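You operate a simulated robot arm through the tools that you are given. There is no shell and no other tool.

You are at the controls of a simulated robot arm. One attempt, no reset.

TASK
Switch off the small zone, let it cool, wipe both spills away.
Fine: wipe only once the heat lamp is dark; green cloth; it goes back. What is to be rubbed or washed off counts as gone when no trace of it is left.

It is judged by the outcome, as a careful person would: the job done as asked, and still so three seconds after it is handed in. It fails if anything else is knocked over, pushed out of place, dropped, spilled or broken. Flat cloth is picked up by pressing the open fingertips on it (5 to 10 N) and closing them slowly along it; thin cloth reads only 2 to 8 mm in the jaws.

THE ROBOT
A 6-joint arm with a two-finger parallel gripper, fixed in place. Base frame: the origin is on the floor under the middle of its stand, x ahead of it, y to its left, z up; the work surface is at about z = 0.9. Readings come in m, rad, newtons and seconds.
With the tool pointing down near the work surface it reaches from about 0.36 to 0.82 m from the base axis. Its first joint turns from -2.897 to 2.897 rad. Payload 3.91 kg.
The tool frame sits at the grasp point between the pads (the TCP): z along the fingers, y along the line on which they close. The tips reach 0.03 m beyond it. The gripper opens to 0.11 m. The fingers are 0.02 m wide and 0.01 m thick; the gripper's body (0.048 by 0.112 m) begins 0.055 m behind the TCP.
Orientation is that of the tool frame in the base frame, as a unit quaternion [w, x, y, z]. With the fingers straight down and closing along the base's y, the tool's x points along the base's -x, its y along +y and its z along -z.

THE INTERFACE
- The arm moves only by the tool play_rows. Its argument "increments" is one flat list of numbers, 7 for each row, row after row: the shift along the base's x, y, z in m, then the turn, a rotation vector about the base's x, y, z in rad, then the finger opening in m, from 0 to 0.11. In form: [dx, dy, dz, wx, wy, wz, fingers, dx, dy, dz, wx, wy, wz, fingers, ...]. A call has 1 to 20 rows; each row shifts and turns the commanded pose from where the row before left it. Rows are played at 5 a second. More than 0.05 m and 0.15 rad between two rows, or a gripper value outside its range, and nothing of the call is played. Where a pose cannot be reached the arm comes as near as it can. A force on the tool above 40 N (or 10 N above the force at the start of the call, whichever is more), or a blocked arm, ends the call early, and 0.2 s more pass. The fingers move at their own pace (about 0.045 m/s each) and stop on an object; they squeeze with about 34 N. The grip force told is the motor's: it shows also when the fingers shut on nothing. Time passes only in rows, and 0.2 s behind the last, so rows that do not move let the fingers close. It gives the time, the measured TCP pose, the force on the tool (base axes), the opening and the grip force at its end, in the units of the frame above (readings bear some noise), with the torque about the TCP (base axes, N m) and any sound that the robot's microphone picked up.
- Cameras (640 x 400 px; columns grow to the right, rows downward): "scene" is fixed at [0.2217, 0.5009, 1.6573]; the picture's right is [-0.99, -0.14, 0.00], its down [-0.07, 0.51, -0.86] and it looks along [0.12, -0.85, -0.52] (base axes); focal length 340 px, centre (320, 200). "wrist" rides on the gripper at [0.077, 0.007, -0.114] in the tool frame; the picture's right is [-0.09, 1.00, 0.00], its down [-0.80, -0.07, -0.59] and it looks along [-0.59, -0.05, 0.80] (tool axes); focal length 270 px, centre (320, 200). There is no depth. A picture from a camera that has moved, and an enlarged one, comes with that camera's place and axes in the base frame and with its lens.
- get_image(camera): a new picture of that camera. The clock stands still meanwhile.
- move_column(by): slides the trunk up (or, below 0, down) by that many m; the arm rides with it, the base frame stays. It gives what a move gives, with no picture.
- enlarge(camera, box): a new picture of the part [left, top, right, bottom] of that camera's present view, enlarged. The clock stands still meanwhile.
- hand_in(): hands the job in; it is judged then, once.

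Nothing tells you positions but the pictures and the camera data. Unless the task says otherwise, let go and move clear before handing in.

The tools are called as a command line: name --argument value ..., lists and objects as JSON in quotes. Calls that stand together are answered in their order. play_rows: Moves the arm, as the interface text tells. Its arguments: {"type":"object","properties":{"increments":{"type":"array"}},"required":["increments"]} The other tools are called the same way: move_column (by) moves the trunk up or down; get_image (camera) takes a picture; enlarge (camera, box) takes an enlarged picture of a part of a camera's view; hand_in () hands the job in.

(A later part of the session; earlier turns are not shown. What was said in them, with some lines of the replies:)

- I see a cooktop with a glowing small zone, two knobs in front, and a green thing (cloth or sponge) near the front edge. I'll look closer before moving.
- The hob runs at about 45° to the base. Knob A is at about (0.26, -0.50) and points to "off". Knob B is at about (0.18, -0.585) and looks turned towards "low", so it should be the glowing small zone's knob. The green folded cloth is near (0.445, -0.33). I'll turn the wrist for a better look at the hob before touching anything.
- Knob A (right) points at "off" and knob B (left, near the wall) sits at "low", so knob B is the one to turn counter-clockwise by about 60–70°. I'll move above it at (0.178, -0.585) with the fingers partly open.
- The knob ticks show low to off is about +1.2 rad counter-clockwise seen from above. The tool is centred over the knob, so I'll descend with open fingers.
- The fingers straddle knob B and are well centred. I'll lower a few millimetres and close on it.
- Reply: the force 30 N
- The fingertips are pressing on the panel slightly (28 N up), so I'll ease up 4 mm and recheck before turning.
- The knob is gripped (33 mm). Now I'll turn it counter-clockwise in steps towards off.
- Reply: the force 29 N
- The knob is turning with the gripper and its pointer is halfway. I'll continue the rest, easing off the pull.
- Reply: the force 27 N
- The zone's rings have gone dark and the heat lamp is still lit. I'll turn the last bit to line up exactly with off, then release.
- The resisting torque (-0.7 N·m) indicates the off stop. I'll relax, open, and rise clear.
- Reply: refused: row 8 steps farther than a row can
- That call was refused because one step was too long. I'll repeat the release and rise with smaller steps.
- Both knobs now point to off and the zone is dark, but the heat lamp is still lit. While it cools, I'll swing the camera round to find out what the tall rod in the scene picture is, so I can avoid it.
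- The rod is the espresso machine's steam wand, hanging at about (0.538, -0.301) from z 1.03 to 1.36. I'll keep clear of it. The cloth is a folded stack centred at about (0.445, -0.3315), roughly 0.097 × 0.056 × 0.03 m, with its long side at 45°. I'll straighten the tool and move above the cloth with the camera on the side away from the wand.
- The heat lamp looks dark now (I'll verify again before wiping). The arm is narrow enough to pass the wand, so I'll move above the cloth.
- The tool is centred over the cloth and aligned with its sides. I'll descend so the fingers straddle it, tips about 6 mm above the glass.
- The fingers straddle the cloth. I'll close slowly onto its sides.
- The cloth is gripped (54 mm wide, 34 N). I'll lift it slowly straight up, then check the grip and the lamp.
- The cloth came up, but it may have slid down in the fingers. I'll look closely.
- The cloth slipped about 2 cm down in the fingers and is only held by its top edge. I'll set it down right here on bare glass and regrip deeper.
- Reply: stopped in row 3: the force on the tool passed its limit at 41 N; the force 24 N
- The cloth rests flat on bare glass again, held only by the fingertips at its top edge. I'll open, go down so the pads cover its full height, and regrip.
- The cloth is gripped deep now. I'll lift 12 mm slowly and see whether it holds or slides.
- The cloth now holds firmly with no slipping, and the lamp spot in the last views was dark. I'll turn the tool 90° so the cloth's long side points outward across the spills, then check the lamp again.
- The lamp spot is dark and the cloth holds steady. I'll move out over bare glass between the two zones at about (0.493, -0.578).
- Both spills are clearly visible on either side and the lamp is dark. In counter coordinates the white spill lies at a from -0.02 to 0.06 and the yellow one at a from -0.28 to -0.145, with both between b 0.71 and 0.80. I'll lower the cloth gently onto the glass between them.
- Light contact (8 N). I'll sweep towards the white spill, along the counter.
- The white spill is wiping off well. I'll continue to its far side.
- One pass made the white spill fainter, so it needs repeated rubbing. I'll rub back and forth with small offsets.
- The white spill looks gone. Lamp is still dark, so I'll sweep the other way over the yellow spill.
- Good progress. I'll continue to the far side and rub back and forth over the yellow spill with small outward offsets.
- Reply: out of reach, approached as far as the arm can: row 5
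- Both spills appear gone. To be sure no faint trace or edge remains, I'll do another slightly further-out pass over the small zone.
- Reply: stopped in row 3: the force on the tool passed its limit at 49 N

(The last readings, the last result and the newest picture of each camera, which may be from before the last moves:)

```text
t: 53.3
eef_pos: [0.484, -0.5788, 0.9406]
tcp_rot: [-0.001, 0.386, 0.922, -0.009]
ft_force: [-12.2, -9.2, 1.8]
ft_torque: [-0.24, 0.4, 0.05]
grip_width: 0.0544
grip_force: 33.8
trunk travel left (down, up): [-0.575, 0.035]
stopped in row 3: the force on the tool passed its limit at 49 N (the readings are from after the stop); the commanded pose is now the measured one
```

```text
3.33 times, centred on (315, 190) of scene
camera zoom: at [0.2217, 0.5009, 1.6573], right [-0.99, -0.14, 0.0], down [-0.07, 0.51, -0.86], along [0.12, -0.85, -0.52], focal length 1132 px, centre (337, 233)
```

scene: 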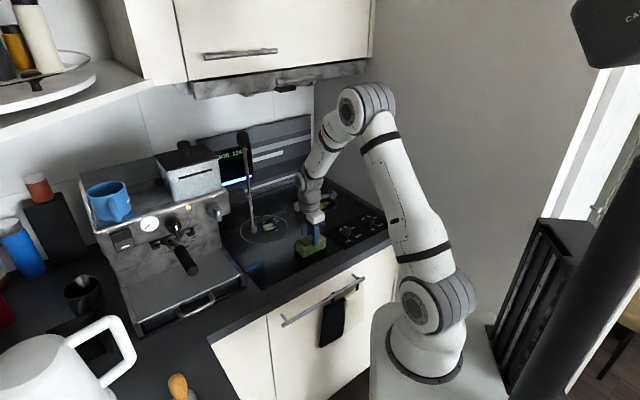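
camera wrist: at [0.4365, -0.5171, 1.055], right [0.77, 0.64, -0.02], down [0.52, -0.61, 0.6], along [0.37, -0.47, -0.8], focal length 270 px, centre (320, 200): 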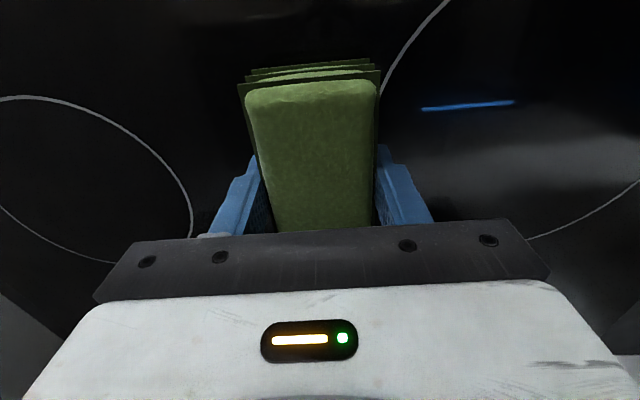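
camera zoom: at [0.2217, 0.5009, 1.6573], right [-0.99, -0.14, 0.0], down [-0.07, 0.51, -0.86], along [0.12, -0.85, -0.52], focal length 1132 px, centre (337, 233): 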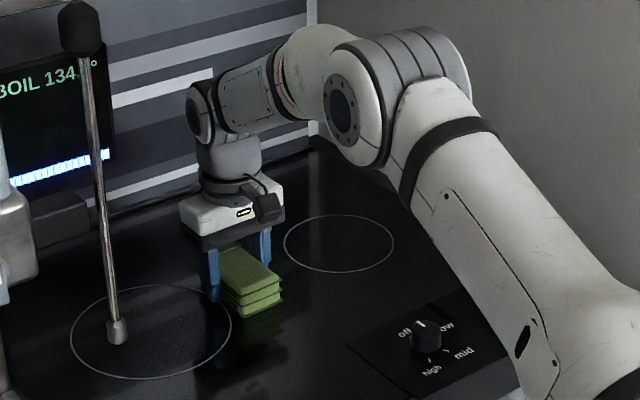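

The force limit stopped the sweep (the fingertips probably grabbed the glass). I'll check the spill areas closely before deciding whether more wiping is needed.

enlarge --camera "wrist" --box '[0, 80, 240, 250]'

enlarge --camera "scene" --box '[300, 185, 360, 222]'

enlarge --camera "scene" --box '[240, 205, 300, 242]'

enlarge --camera "wrist" --box '[380, 60, 640, 240]'

```text
2.35 times, centred on (120, 165) of wrist
camera zoom: at [0.4365, -0.5171, 1.055], right [0.77, 0.64, -0.02], down [0.52, -0.61, 0.6], along [0.37, -0.47, -0.8], focal length 636 px, centre (791, 282)
```

zoom: 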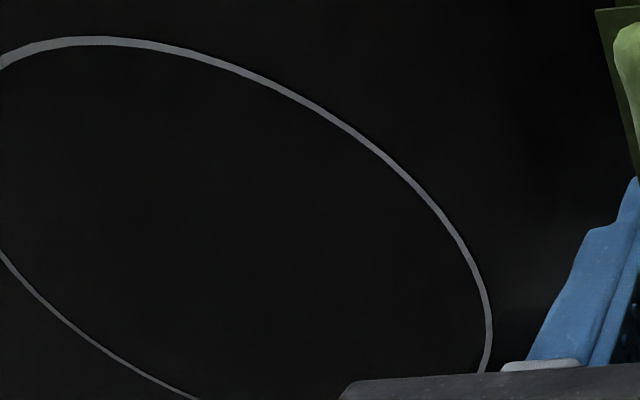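

```text
10.67 times, centred on (330, 204) of scene
camera zoom: at [0.2217, 0.5009, 1.6573], right [-0.99, -0.14, 0.0], down [-0.07, 0.51, -0.86], along [0.12, -0.85, -0.52], focal length 3624 px, centre (213, 163)
```

zoom: 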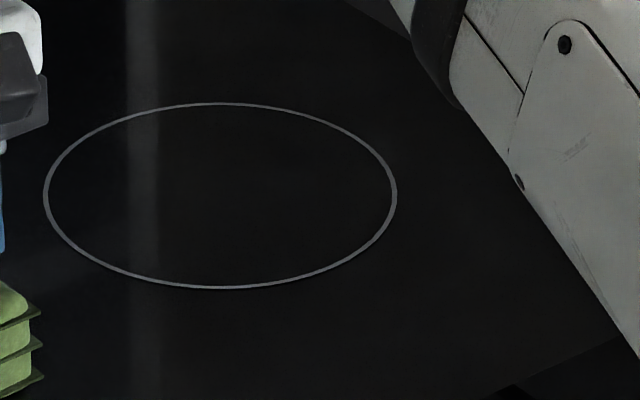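

```text
10.67 times, centred on (270, 224) of scene
camera zoom: at [0.2217, 0.5009, 1.6573], right [-0.99, -0.14, 0.0], down [-0.07, 0.51, -0.86], along [0.12, -0.85, -0.52], focal length 3624 px, centre (853, -51)
```

zoom: 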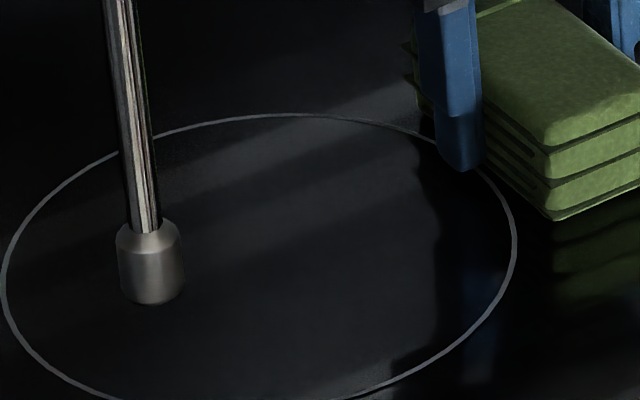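

```text
2.22 times, centred on (510, 150) of wrist
camera zoom: at [0.4365, -0.5171, 1.055], right [0.77, 0.64, -0.02], down [0.52, -0.61, 0.6], along [0.37, -0.47, -0.8], focal length 601 px, centre (-102, 311)
```

zoom: 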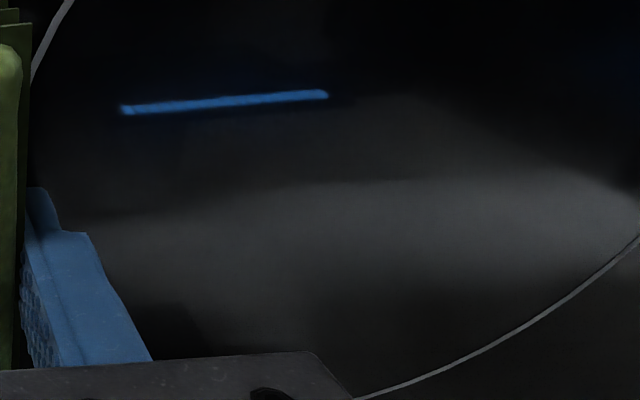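

Both areas look clean from both cameras. For safety I'll level the tool, reset the contact lightly, and give the white area one more gentle double pass.

play_rows --increments '[0, 0, 0.003, 0.0158, -0.0088, 0, 0.03, 0, 0, 0, 0, 0, 0, 0.03, 0, 0, -0.002, 0, 0, 0, 0.03, 0, 0, -0.001, 0, 0, 0, 0.03]'

```text
t: 54.3
eef_pos: [0.4862, -0.5756, 0.9394]
tcp_rot: [-0.001, 0.385, 0.923, 0.0]
ft_force: [0.6, -0.4, 0.3]
ft_torque: [-0.02, -0.05, -0.03]
grip_width: 0.0542
grip_force: 34.3
trunk travel left (down, up): [-0.575, 0.035]
```

play_rows --increments '[0, 0, -0.001, 0, 0, 0, 0.03, 0, 0, -0.0005, 0, 0, 0, 0.03]'

```text
t: 54.9
eef_pos: [0.485, -0.5755, 0.9404]
tcp_rot: [-0.001, 0.385, 0.923, 0.0]
ft_force: [-0.6, 1.4, 8.4]
ft_torque: [0.16, -0.2, 0.05]
grip_width: 0.0544
grip_force: 34.0
trunk travel left (down, up): [-0.575, 0.035]
```

play_rows --increments '[0.0126, 0.0126, 0, 0, 0, 0, 0.03, 0.0126, 0.0126, 0, 0, 0, 0, 0.03, 0.0126, 0.0126, 0, 0, 0, 0, 0.03, 0.0126, 0.0126, 0, 0, 0, 0, 0.03, 0.0126, 0.0126, 0, 0, 0, 0, 0.03, 0.0126, 0.0126, 0, 0, 0, 0, 0.03, 0.0126, 0.0126, 0, 0, 0, 0, 0.03, 0.0126, 0.0126, 0, 0, 0, 0, 0.03, 0.0126, 0.0126, 0, 0, 0, 0, 0.03, -0.006, 0.006, 0, 0, 0, 0, 0.03, -0.0126, -0.0126, 0, 0, 0, 0, 0.03, -0.0126, -0.0126, 0, 0, 0, 0, 0.03, -0.0126, -0.0126, 0, 0, 0, 0, 0.03, -0.0126, -0.0126, 0, 0, 0, 0, 0.03, -0.0126, -0.0126, 0, 0, 0, 0, 0.03, -0.0126, -0.0126, 0, 0, 0, 0, 0.03, -0.0126, -0.0126, 0, 0, 0, 0, 0.03, -0.0126, -0.0126, 0, 0, 0, 0, 0.03, -0.0126, -0.0126, 0, 0, 0, 0, 0.03]'

get_image --camera "wrist"

enlarge --camera "scene" --box '[230, 130, 400, 250]'

```text
t: 58.9
eef_pos: [0.4803, -0.5671, 0.9377]
tcp_rot: [0.0, 0.385, 0.923, 0.001]
ft_force: [4.0, 3.3, 19.6]
ft_torque: [0.44, -0.66, 0.05]
grip_width: 0.0545
grip_force: 34.4
trunk travel left (down, up): [-0.575, 0.035]
```

```text
taken
camera wrist: at [0.43, -0.5091, 1.0547], right [0.77, 0.64, 0.0], down [0.51, -0.62, 0.59], along [0.38, -0.46, -0.8], focal length 270 px, centre (320, 200)
```

wrist: 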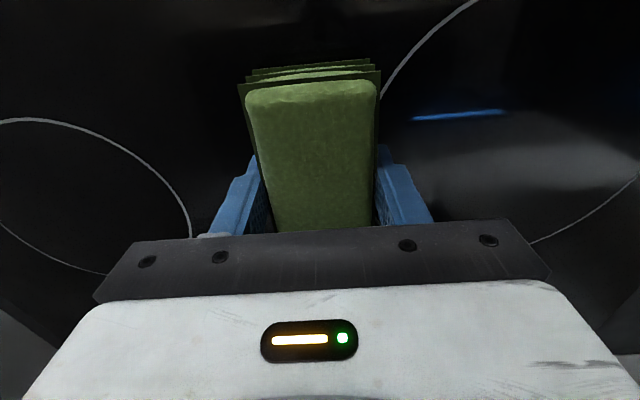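

```text
3.33 times, centred on (315, 190) of scene
camera zoom: at [0.2217, 0.5009, 1.6573], right [-0.99, -0.14, 0.0], down [-0.07, 0.51, -0.86], along [0.12, -0.85, -0.52], focal length 1132 px, centre (337, 233)
```

zoom: 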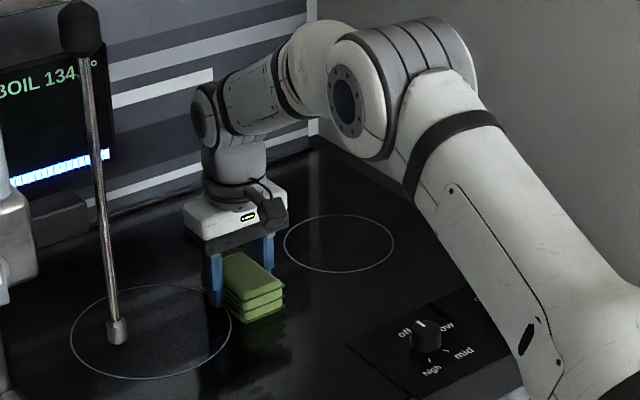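

Both zones are clean and the lamp and rings are dark. Now I'll lift the cloth slowly and carry it back, first to the spot between hob and front edge.

play_rows --increments '[0, 0, 0.003, 0, 0, 0, 0.03, 0, 0, 0.003, 0, 0, 0, 0.03, 0, 0, 0.003, 0, 0, 0, 0.03, 0, 0, 0.004, 0, 0, 0, 0.03, 0, 0, 0.005, 0, 0, 0, 0.03, 0, 0, 0.006, 0, 0, 0, 0.03, 0, 0, 0.006, 0, 0, 0, 0.03]'

get_image --camera "wrist"

enlarge --camera "scene" --box '[230, 130, 400, 250]'

```text
t: 60.5
eef_pos: [0.4803, -0.5702, 0.9671]
tcp_rot: [-0.002, 0.384, 0.923, 0.001]
ft_force: [0.4, 0.3, -0.5]
ft_torque: [0.0, 0.01, -0.01]
grip_width: 0.0543
grip_force: 33.9
trunk travel left (down, up): [-0.575, 0.035]
```

```text
taken
camera wrist: at [0.4312, -0.5116, 1.0835], right [0.77, 0.64, 0.0], down [0.51, -0.62, 0.59], along [0.38, -0.46, -0.81], focal length 270 px, centre (320, 200)
```

wrist: 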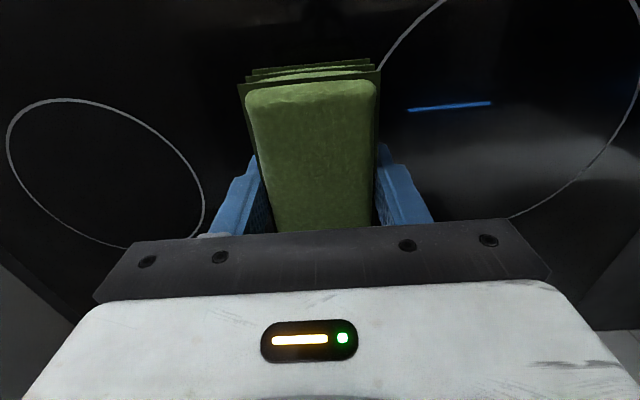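

```text
3.33 times, centred on (315, 190) of scene
camera zoom: at [0.2217, 0.5009, 1.6573], right [-0.99, -0.14, 0.0], down [-0.07, 0.51, -0.86], along [0.12, -0.85, -0.52], focal length 1132 px, centre (337, 233)
```

zoom: 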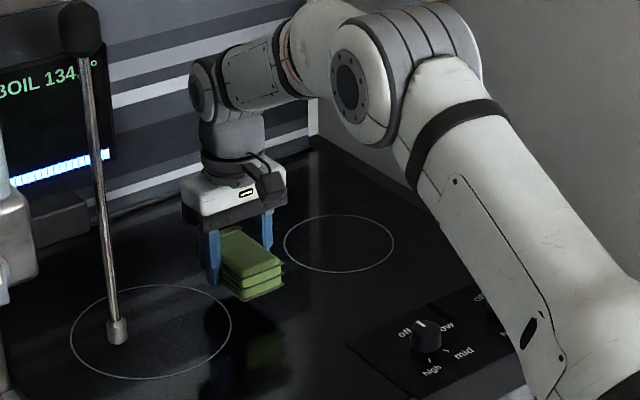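

play_rows --increments '[-0.0114, 0.0189, 0, 0, 0, 0, 0.03, -0.0114, 0.0189, 0, 0, 0, 0, 0.03, -0.0114, 0.0189, 0, 0, 0, 0, 0.03, -0.0114, 0.0189, 0, 0, 0, 0, 0.03, -0.0114, 0.0189, 0, 0, 0, 0, 0.03, -0.0114, 0.0189, 0, 0, 0, 0, 0.03, -0.0114, 0.0189, 0, 0, 0, 0, 0.03, -0.0114, 0.0189, 0, 0, 0, 0, 0.03, -0.0114, 0.0189, 0, 0, 0, 0, 0.03, 0, 0, 0, 0, 0, 0, 0.03]'

play_rows --increments '[0, 0, 0, 0, 0, 0.1, 0.03, 0, 0, 0, 0, 0, 0.1, 0.03, 0, 0, 0, 0, 0, 0.1, 0.03, 0, 0, 0, 0, 0, 0.1, 0.03, 0, 0, 0, 0, 0, 0.1, 0.03, 0, 0, 0, 0, 0, 0.1, 0.03, 0, 0, 0, 0, 0, 0.1, 0.03, 0, 0, 0, 0, 0, 0.1, 0.03, 0, 0, 0, 0, 0, 0.1, 0.03, 0, 0, 0, 0, 0, 0.1, 0.03, 0, 0, 0, 0, 0, 0.1, 0.03, 0, 0, 0, 0, 0, 0.1, 0.03, 0, 0, 0, 0, 0, 0.1, 0.03, 0, 0, 0, 0, 0, 0.1, 0.03, 0, 0, 0, 0, 0, 0.1, 0.03, 0, 0, 0, 0, 0, 0.073, 0.03, 0, 0, 0, 0, 0, 0, 0.03]'

get_image --camera "wrist"

enlarge --camera "scene" --box '[210, 140, 400, 280]'

```text
t: 62.7
eef_pos: [0.379, -0.3999, 0.9673]
tcp_rot: [-0.001, 0.385, 0.923, 0.001]
ft_force: [-0.8, 0.4, -0.9]
ft_torque: [0.01, 0.03, 0.02]
grip_width: 0.0542
grip_force: 33.8
trunk travel left (down, up): [-0.575, 0.035]
```

```text
t: 66.3
eef_pos: [0.3778, -0.4004, 0.967]
tcp_rot: [-0.002, -0.382, 0.924, 0.0]
ft_force: [-0.4, -0.1, 0.6]
ft_torque: [0.01, 0.0, -0.01]
grip_width: 0.0543
grip_force: 33.3
trunk travel left (down, up): [-0.575, 0.035]
```

```text
taken
camera wrist: at [0.3188, -0.4499, 1.0836], right [-0.64, 0.77, 0.0], down [0.62, 0.52, 0.59], along [0.45, 0.38, -0.81], focal length 270 px, centre (320, 200)
```

wrist: 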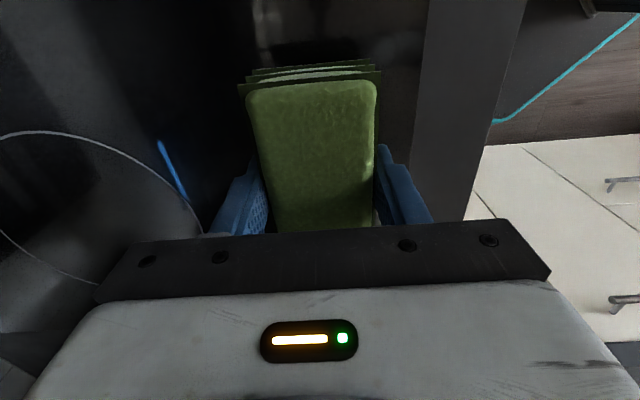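

```text
2.86 times, centred on (305, 210) of scene
camera zoom: at [0.2217, 0.5009, 1.6573], right [-0.99, -0.14, 0.0], down [-0.07, 0.51, -0.86], along [0.12, -0.85, -0.52], focal length 971 px, centre (363, 171)
```

zoom: 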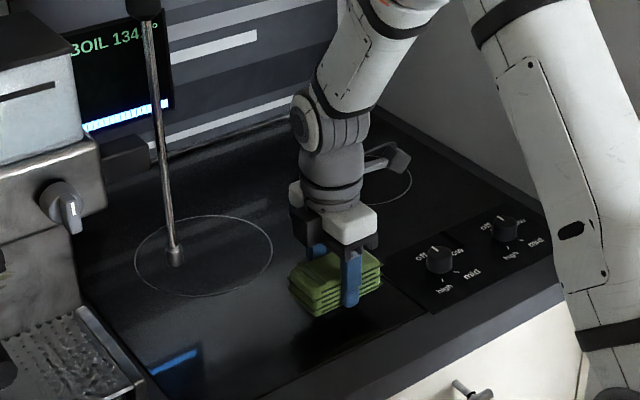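

The cloth is held firmly and turned back to its original orientation. I'll carry it over its original place and lower to just above the glass.

play_rows --increments '[0.0108, 0.011, 0, 0, 0, 0, 0.03, 0.0108, 0.011, 0, 0, 0, 0, 0.03, 0.0108, 0.011, 0, 0, 0, 0, 0.03, 0.0108, 0.011, 0, 0, 0, 0, 0.03, 0.0108, 0.011, 0, 0, 0, 0, 0.03, 0.0108, 0.011, 0, 0, 0, 0, 0.03, 0, 0, -0.008, 0, 0, 0, 0.03, 0, 0, -0.008, 0, 0, 0, 0.03, 0, 0, -0.007, 0, 0, 0, 0.03, 0, 0, 0, 0, 0, 0, 0.03]'

enlarge --camera "scene" --box '[235, 225, 335, 288]'

get_image --camera "wrist"

```text
t: 68.5
eef_pos: [0.4418, -0.3338, 0.9451]
tcp_rot: [-0.001, -0.381, 0.925, 0.0]
ft_force: [0.1, -0.6, -0.7]
ft_torque: [-0.02, 0.0, 0.01]
grip_width: 0.0543
grip_force: 33.9
trunk travel left (down, up): [-0.575, 0.035]
```

```text
6.35 times, centred on (285, 256) of scene
camera zoom: at [0.2217, 0.5009, 1.6573], right [-0.99, -0.14, 0.0], down [-0.07, 0.51, -0.86], along [0.12, -0.85, -0.52], focal length 2157 px, centre (542, -159)
```

zoom: 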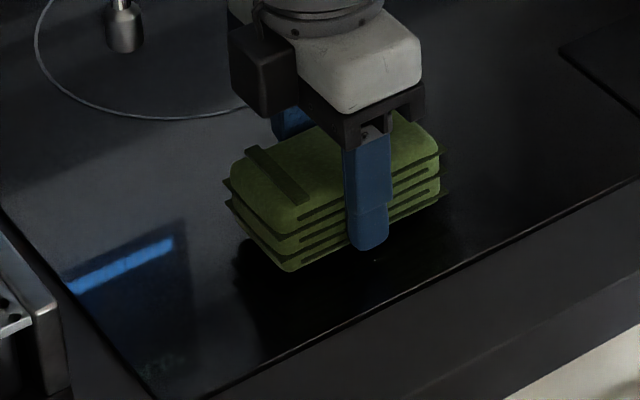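

```text
taken
camera wrist: at [0.3838, -0.384, 1.0609], right [-0.64, 0.77, 0.0], down [0.62, 0.52, 0.59], along [0.45, 0.38, -0.81], focal length 270 px, centre (320, 200)
```

wrist: 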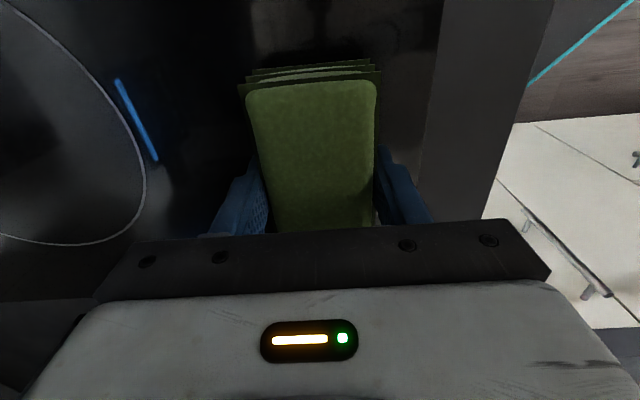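

The cloth hovers over its original spot, within a few millimetres. I'll nudge it slightly and lower it to touch.

play_rows --increments '[-0.002, 0.001, 0, 0, 0, 0, 0.03, 0, 0, -0.002, 0, 0, 0, 0.03, 0, 0, -0.002, 0, 0, 0, 0.03, 0, 0, -0.0015, 0, 0, 0, 0.03, 0, 0, 0, 0, 0, 0, 0.03]'

enlarge --camera "scene" --box '[235, 225, 335, 288]'

```text
t: 69.7
eef_pos: [0.4409, -0.3338, 0.9386]
tcp_rot: [-0.002, -0.381, 0.925, 0.0]
ft_force: [0.2, 1.0, 0.0]
ft_torque: [0.02, 0.01, -0.02]
grip_width: 0.0542
grip_force: 33.9
trunk travel left (down, up): [-0.575, 0.035]
```

```text
6.35 times, centred on (285, 256) of scene
camera zoom: at [0.2217, 0.5009, 1.6573], right [-0.99, -0.14, 0.0], down [-0.07, 0.51, -0.86], along [0.12, -0.85, -0.52], focal length 2157 px, centre (542, -159)
```

zoom: 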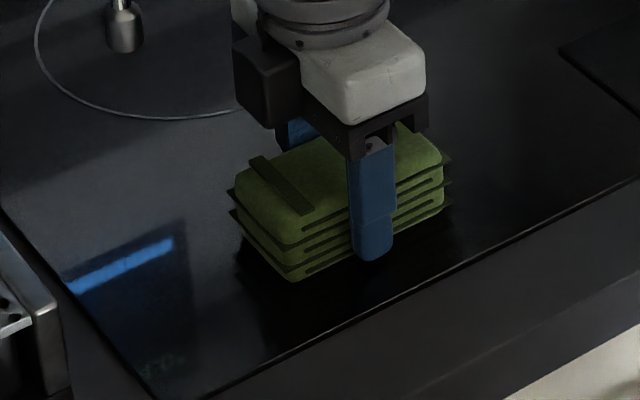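

It matches the original position to within about a millimetre or two. I'll settle it and release slowly.

play_rows --increments '[0, 0, -0.0008, 0, 0, 0, 0.03, 0, 0, 0, 0, 0, 0, 0.05, 0, 0, 0, 0, 0, 0, 0.056, 0, 0, 0, 0, 0, 0, 0.062, 0, 0, 0, 0, 0, 0, 0.07, 0, 0, 0, 0, 0, 0, 0.08, 0, 0, 0, 0, 0, 0, 0.09, 0, 0, 0, 0, 0, 0, 0.09]'

get_image --camera "wrist"

enlarge --camera "scene" --box '[235, 225, 335, 288]'

```text
t: 71.5
eef_pos: [0.4405, -0.3338, 0.939]
tcp_rot: [-0.002, -0.382, 0.924, 0.0]
ft_force: [-0.2, 0.0, 0.0]
ft_torque: [-0.02, 0.01, 0.0]
grip_width: 0.09
grip_force: 0.1
trunk travel left (down, up): [-0.575, 0.035]
```

```text
taken
camera wrist: at [0.3817, -0.3828, 1.0546], right [-0.64, 0.77, 0.0], down [0.62, 0.52, 0.59], along [0.45, 0.38, -0.81], focal length 270 px, centre (320, 200)
```

wrist: 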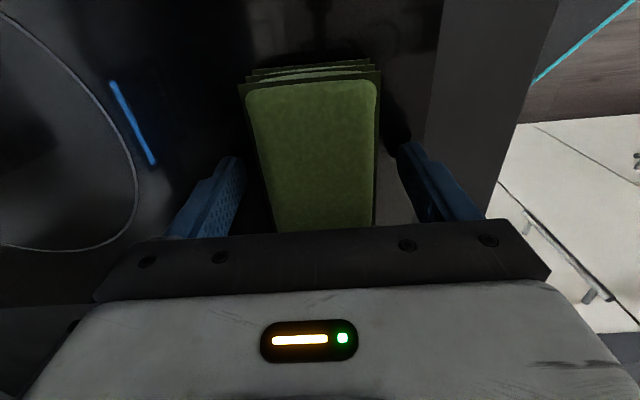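

```text
6.35 times, centred on (285, 256) of scene
camera zoom: at [0.2217, 0.5009, 1.6573], right [-0.99, -0.14, 0.0], down [-0.07, 0.51, -0.86], along [0.12, -0.85, -0.52], focal length 2157 px, centre (542, -159)
```

zoom: 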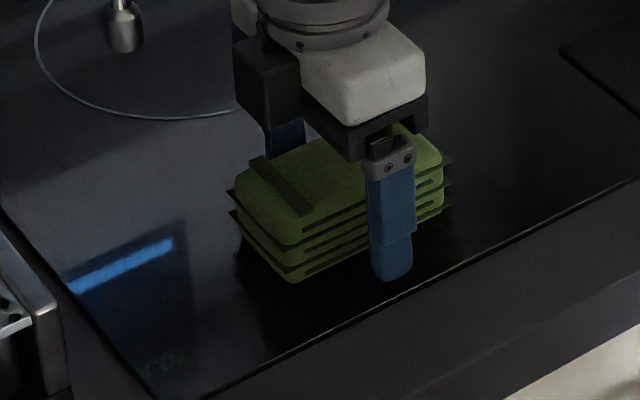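

Released cleanly. I'll rise straight up, then back away from the steam wand.

play_rows --increments '[0, 0, 0.01, 0, 0, 0, 0.09, 0, 0, 0.02, 0, 0, 0, 0.09, 0, 0, 0.03, 0, 0, 0, 0.09, 0, 0, 0.03, 0, 0, 0, 0.09, 0, 0, 0.03, 0, 0, 0, 0.09, -0.01, -0.01, 0.03, 0, 0, 0, 0.09, -0.02, -0.02, 0.03, 0, 0, 0, 0.09, -0.025, -0.02, 0.03, 0, 0, 0, 0.09, -0.03, -0.01, 0.03, 0, 0, 0, 0.09, -0.03, 0, 0.02, 0, 0, 0, 0.09, -0.03, 0, 0, 0, 0, 0, 0.09, 0, 0, 0, 0, 0, 0, 0.09]'

get_image --camera "scene"

enlarge --camera "scene" --box '[235, 225, 335, 288]'

enlarge --camera "scene" --box '[220, 160, 420, 290]'

get_image --camera "wrist"

```text
t: 74.1
eef_pos: [0.2939, -0.3915, 1.1986]
tcp_rot: [-0.002, -0.381, 0.925, 0.0]
ft_force: [0.8, -0.5, 1.0]
ft_torque: [0.02, 0.01, 0.01]
grip_width: 0.09
grip_force: 0.1
trunk travel left (down, up): [-0.575, 0.035]
```

```text
taken
```

scene: 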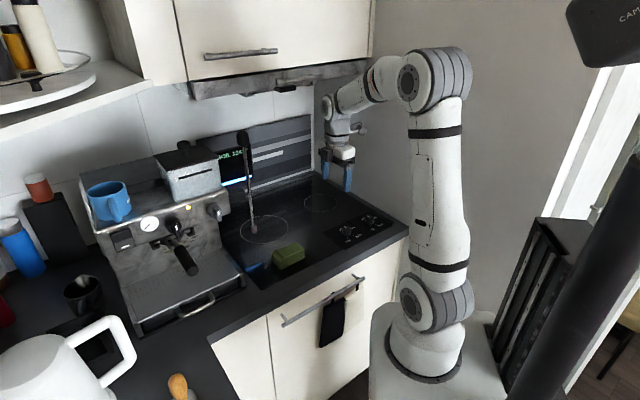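

```text
6.35 times, centred on (285, 256) of scene
camera zoom: at [0.2217, 0.5009, 1.6573], right [-0.99, -0.14, 0.0], down [-0.07, 0.51, -0.86], along [0.12, -0.85, -0.52], focal length 2157 px, centre (542, -159)
```

zoom: 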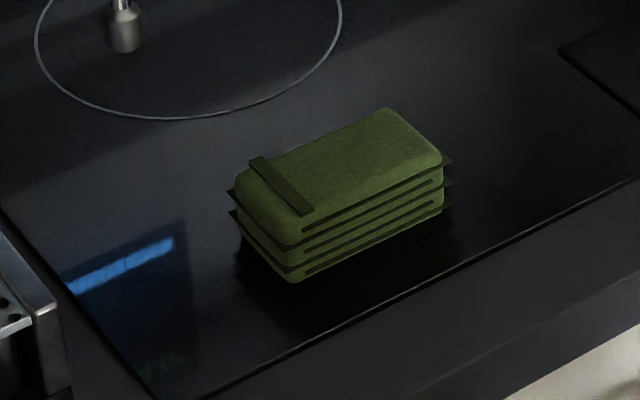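

```text
3.08 times, centred on (320, 225) of scene
camera zoom: at [0.2217, 0.5009, 1.6573], right [-0.99, -0.14, 0.0], down [-0.07, 0.51, -0.86], along [0.12, -0.85, -0.52], focal length 1045 px, centre (320, 123)
```

zoom: 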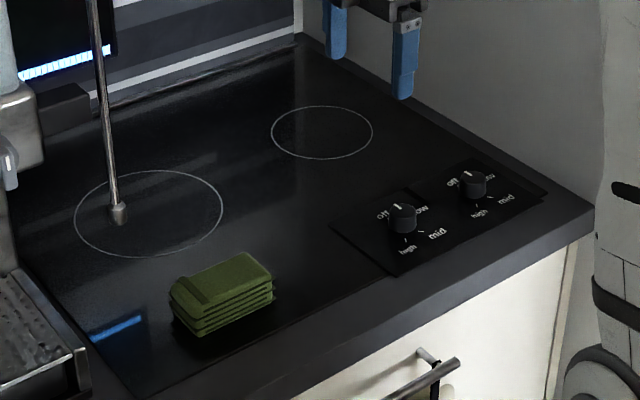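

```text
taken
camera wrist: at [0.236, -0.4413, 1.3146], right [-0.64, 0.77, 0.0], down [0.62, 0.52, 0.59], along [0.45, 0.38, -0.81], focal length 270 px, centre (320, 200)
```

wrist: 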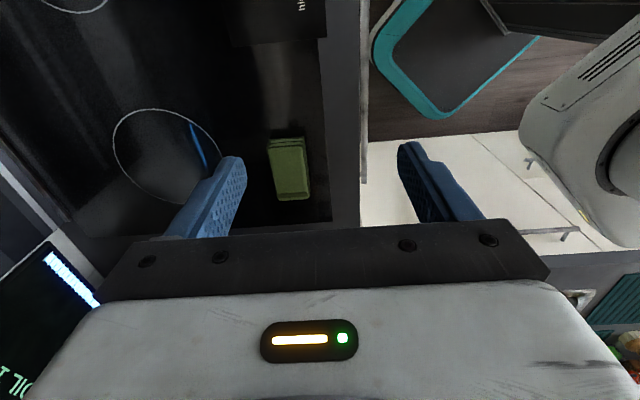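

The cloth sits back in its original place and both knobs are at off. A last close check for any faint trace on the two zones.

enlarge --camera "scene" --box '[300, 188, 350, 219]'

enlarge --camera "scene" --box '[240, 210, 295, 244]'

enlarge --camera "wrist" --box '[90, 90, 250, 220]'

enlarge --camera "scene" --box '[325, 195, 395, 245]'

```text
12.80 times, centred on (325, 204) of scene
camera zoom: at [0.2217, 0.5009, 1.6573], right [-0.99, -0.14, 0.0], down [-0.07, 0.51, -0.86], along [0.12, -0.85, -0.52], focal length 4348 px, centre (256, 155)
```

zoom: 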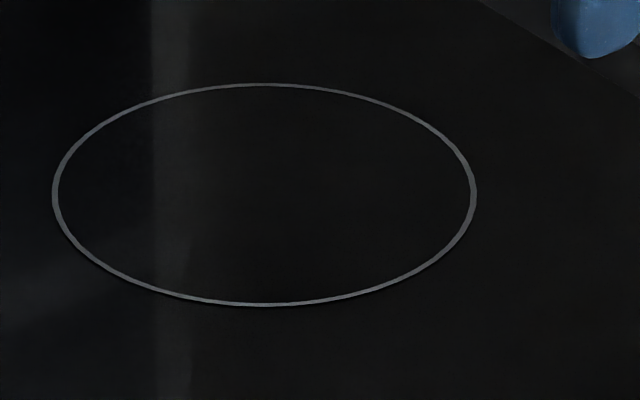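

```text
11.64 times, centred on (268, 227) of scene
camera zoom: at [0.2217, 0.5009, 1.6573], right [-0.99, -0.14, 0.0], down [-0.07, 0.51, -0.86], along [0.12, -0.85, -0.52], focal length 3953 px, centre (931, -114)
```

zoom: 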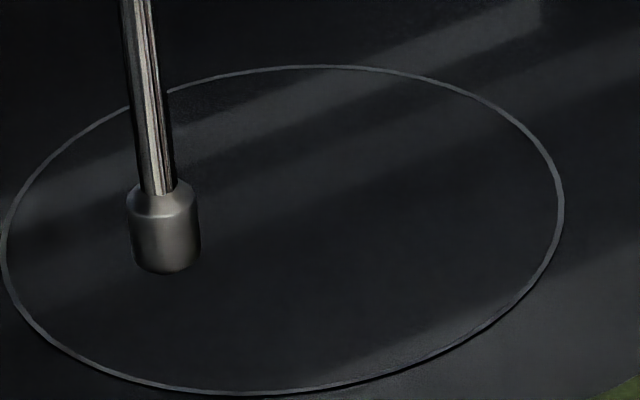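

```text
3.08 times, centred on (170, 155) of wrist
camera zoom: at [0.236, -0.4413, 1.3146], right [-0.64, 0.77, 0.0], down [0.62, 0.52, 0.59], along [0.45, 0.38, -0.81], focal length 832 px, centre (782, 338)
```

zoom: 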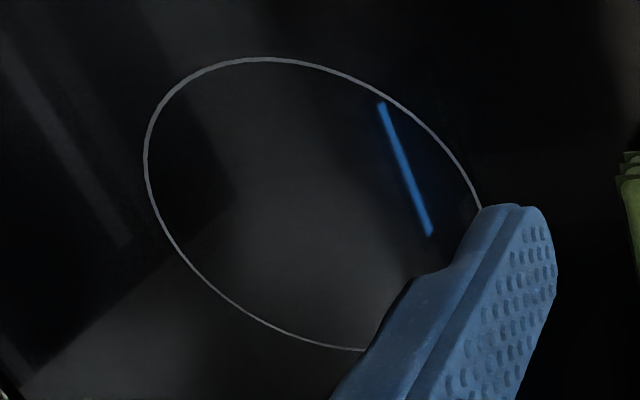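

```text
8.00 times, centred on (360, 220) of scene
camera zoom: at [0.2217, 0.5009, 1.6573], right [-0.99, -0.14, 0.0], down [-0.07, 0.51, -0.86], along [0.12, -0.85, -0.52], focal length 2718 px, centre (0, 40)
```

zoom: 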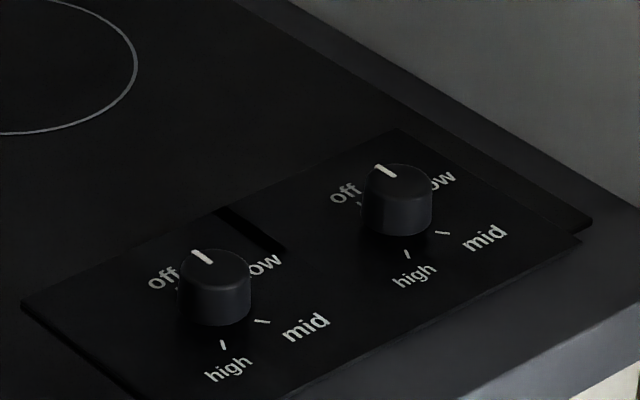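

Both zones show only reflections, with no trace of either spill. Both knobs point to off, the lamp is dark, the cloth is back in its place, and the arm is clear. I'm handing in.

hand_in

```text
The job is handed in.
```

The small zone is switched off and both spills are wiped away, with no trace visible from either camera. I've handed the job in.

- **Zone:** I turned the knob nearest the wall from low to off. The rings went dark straight away, and I waited until the heat lamp was dark before wiping.
- **Spills:** I used the green cloth and rubbed both spots several times, because the first pass only faded the white one.
- **Cloth:** It is back where it started, within a millimetre or two by the scene camera. It slipped in the fingers on the first lift, so I set it down on clear glass and took a deeper grip. It was never dropped.
- **Stops:** The force limit cut two moves short, once when setting the cloth down and once while wiping. I saw no damage and nothing knocked out of place.

The arm has let go and is clear of the hob and the coffee machine's steam wand.
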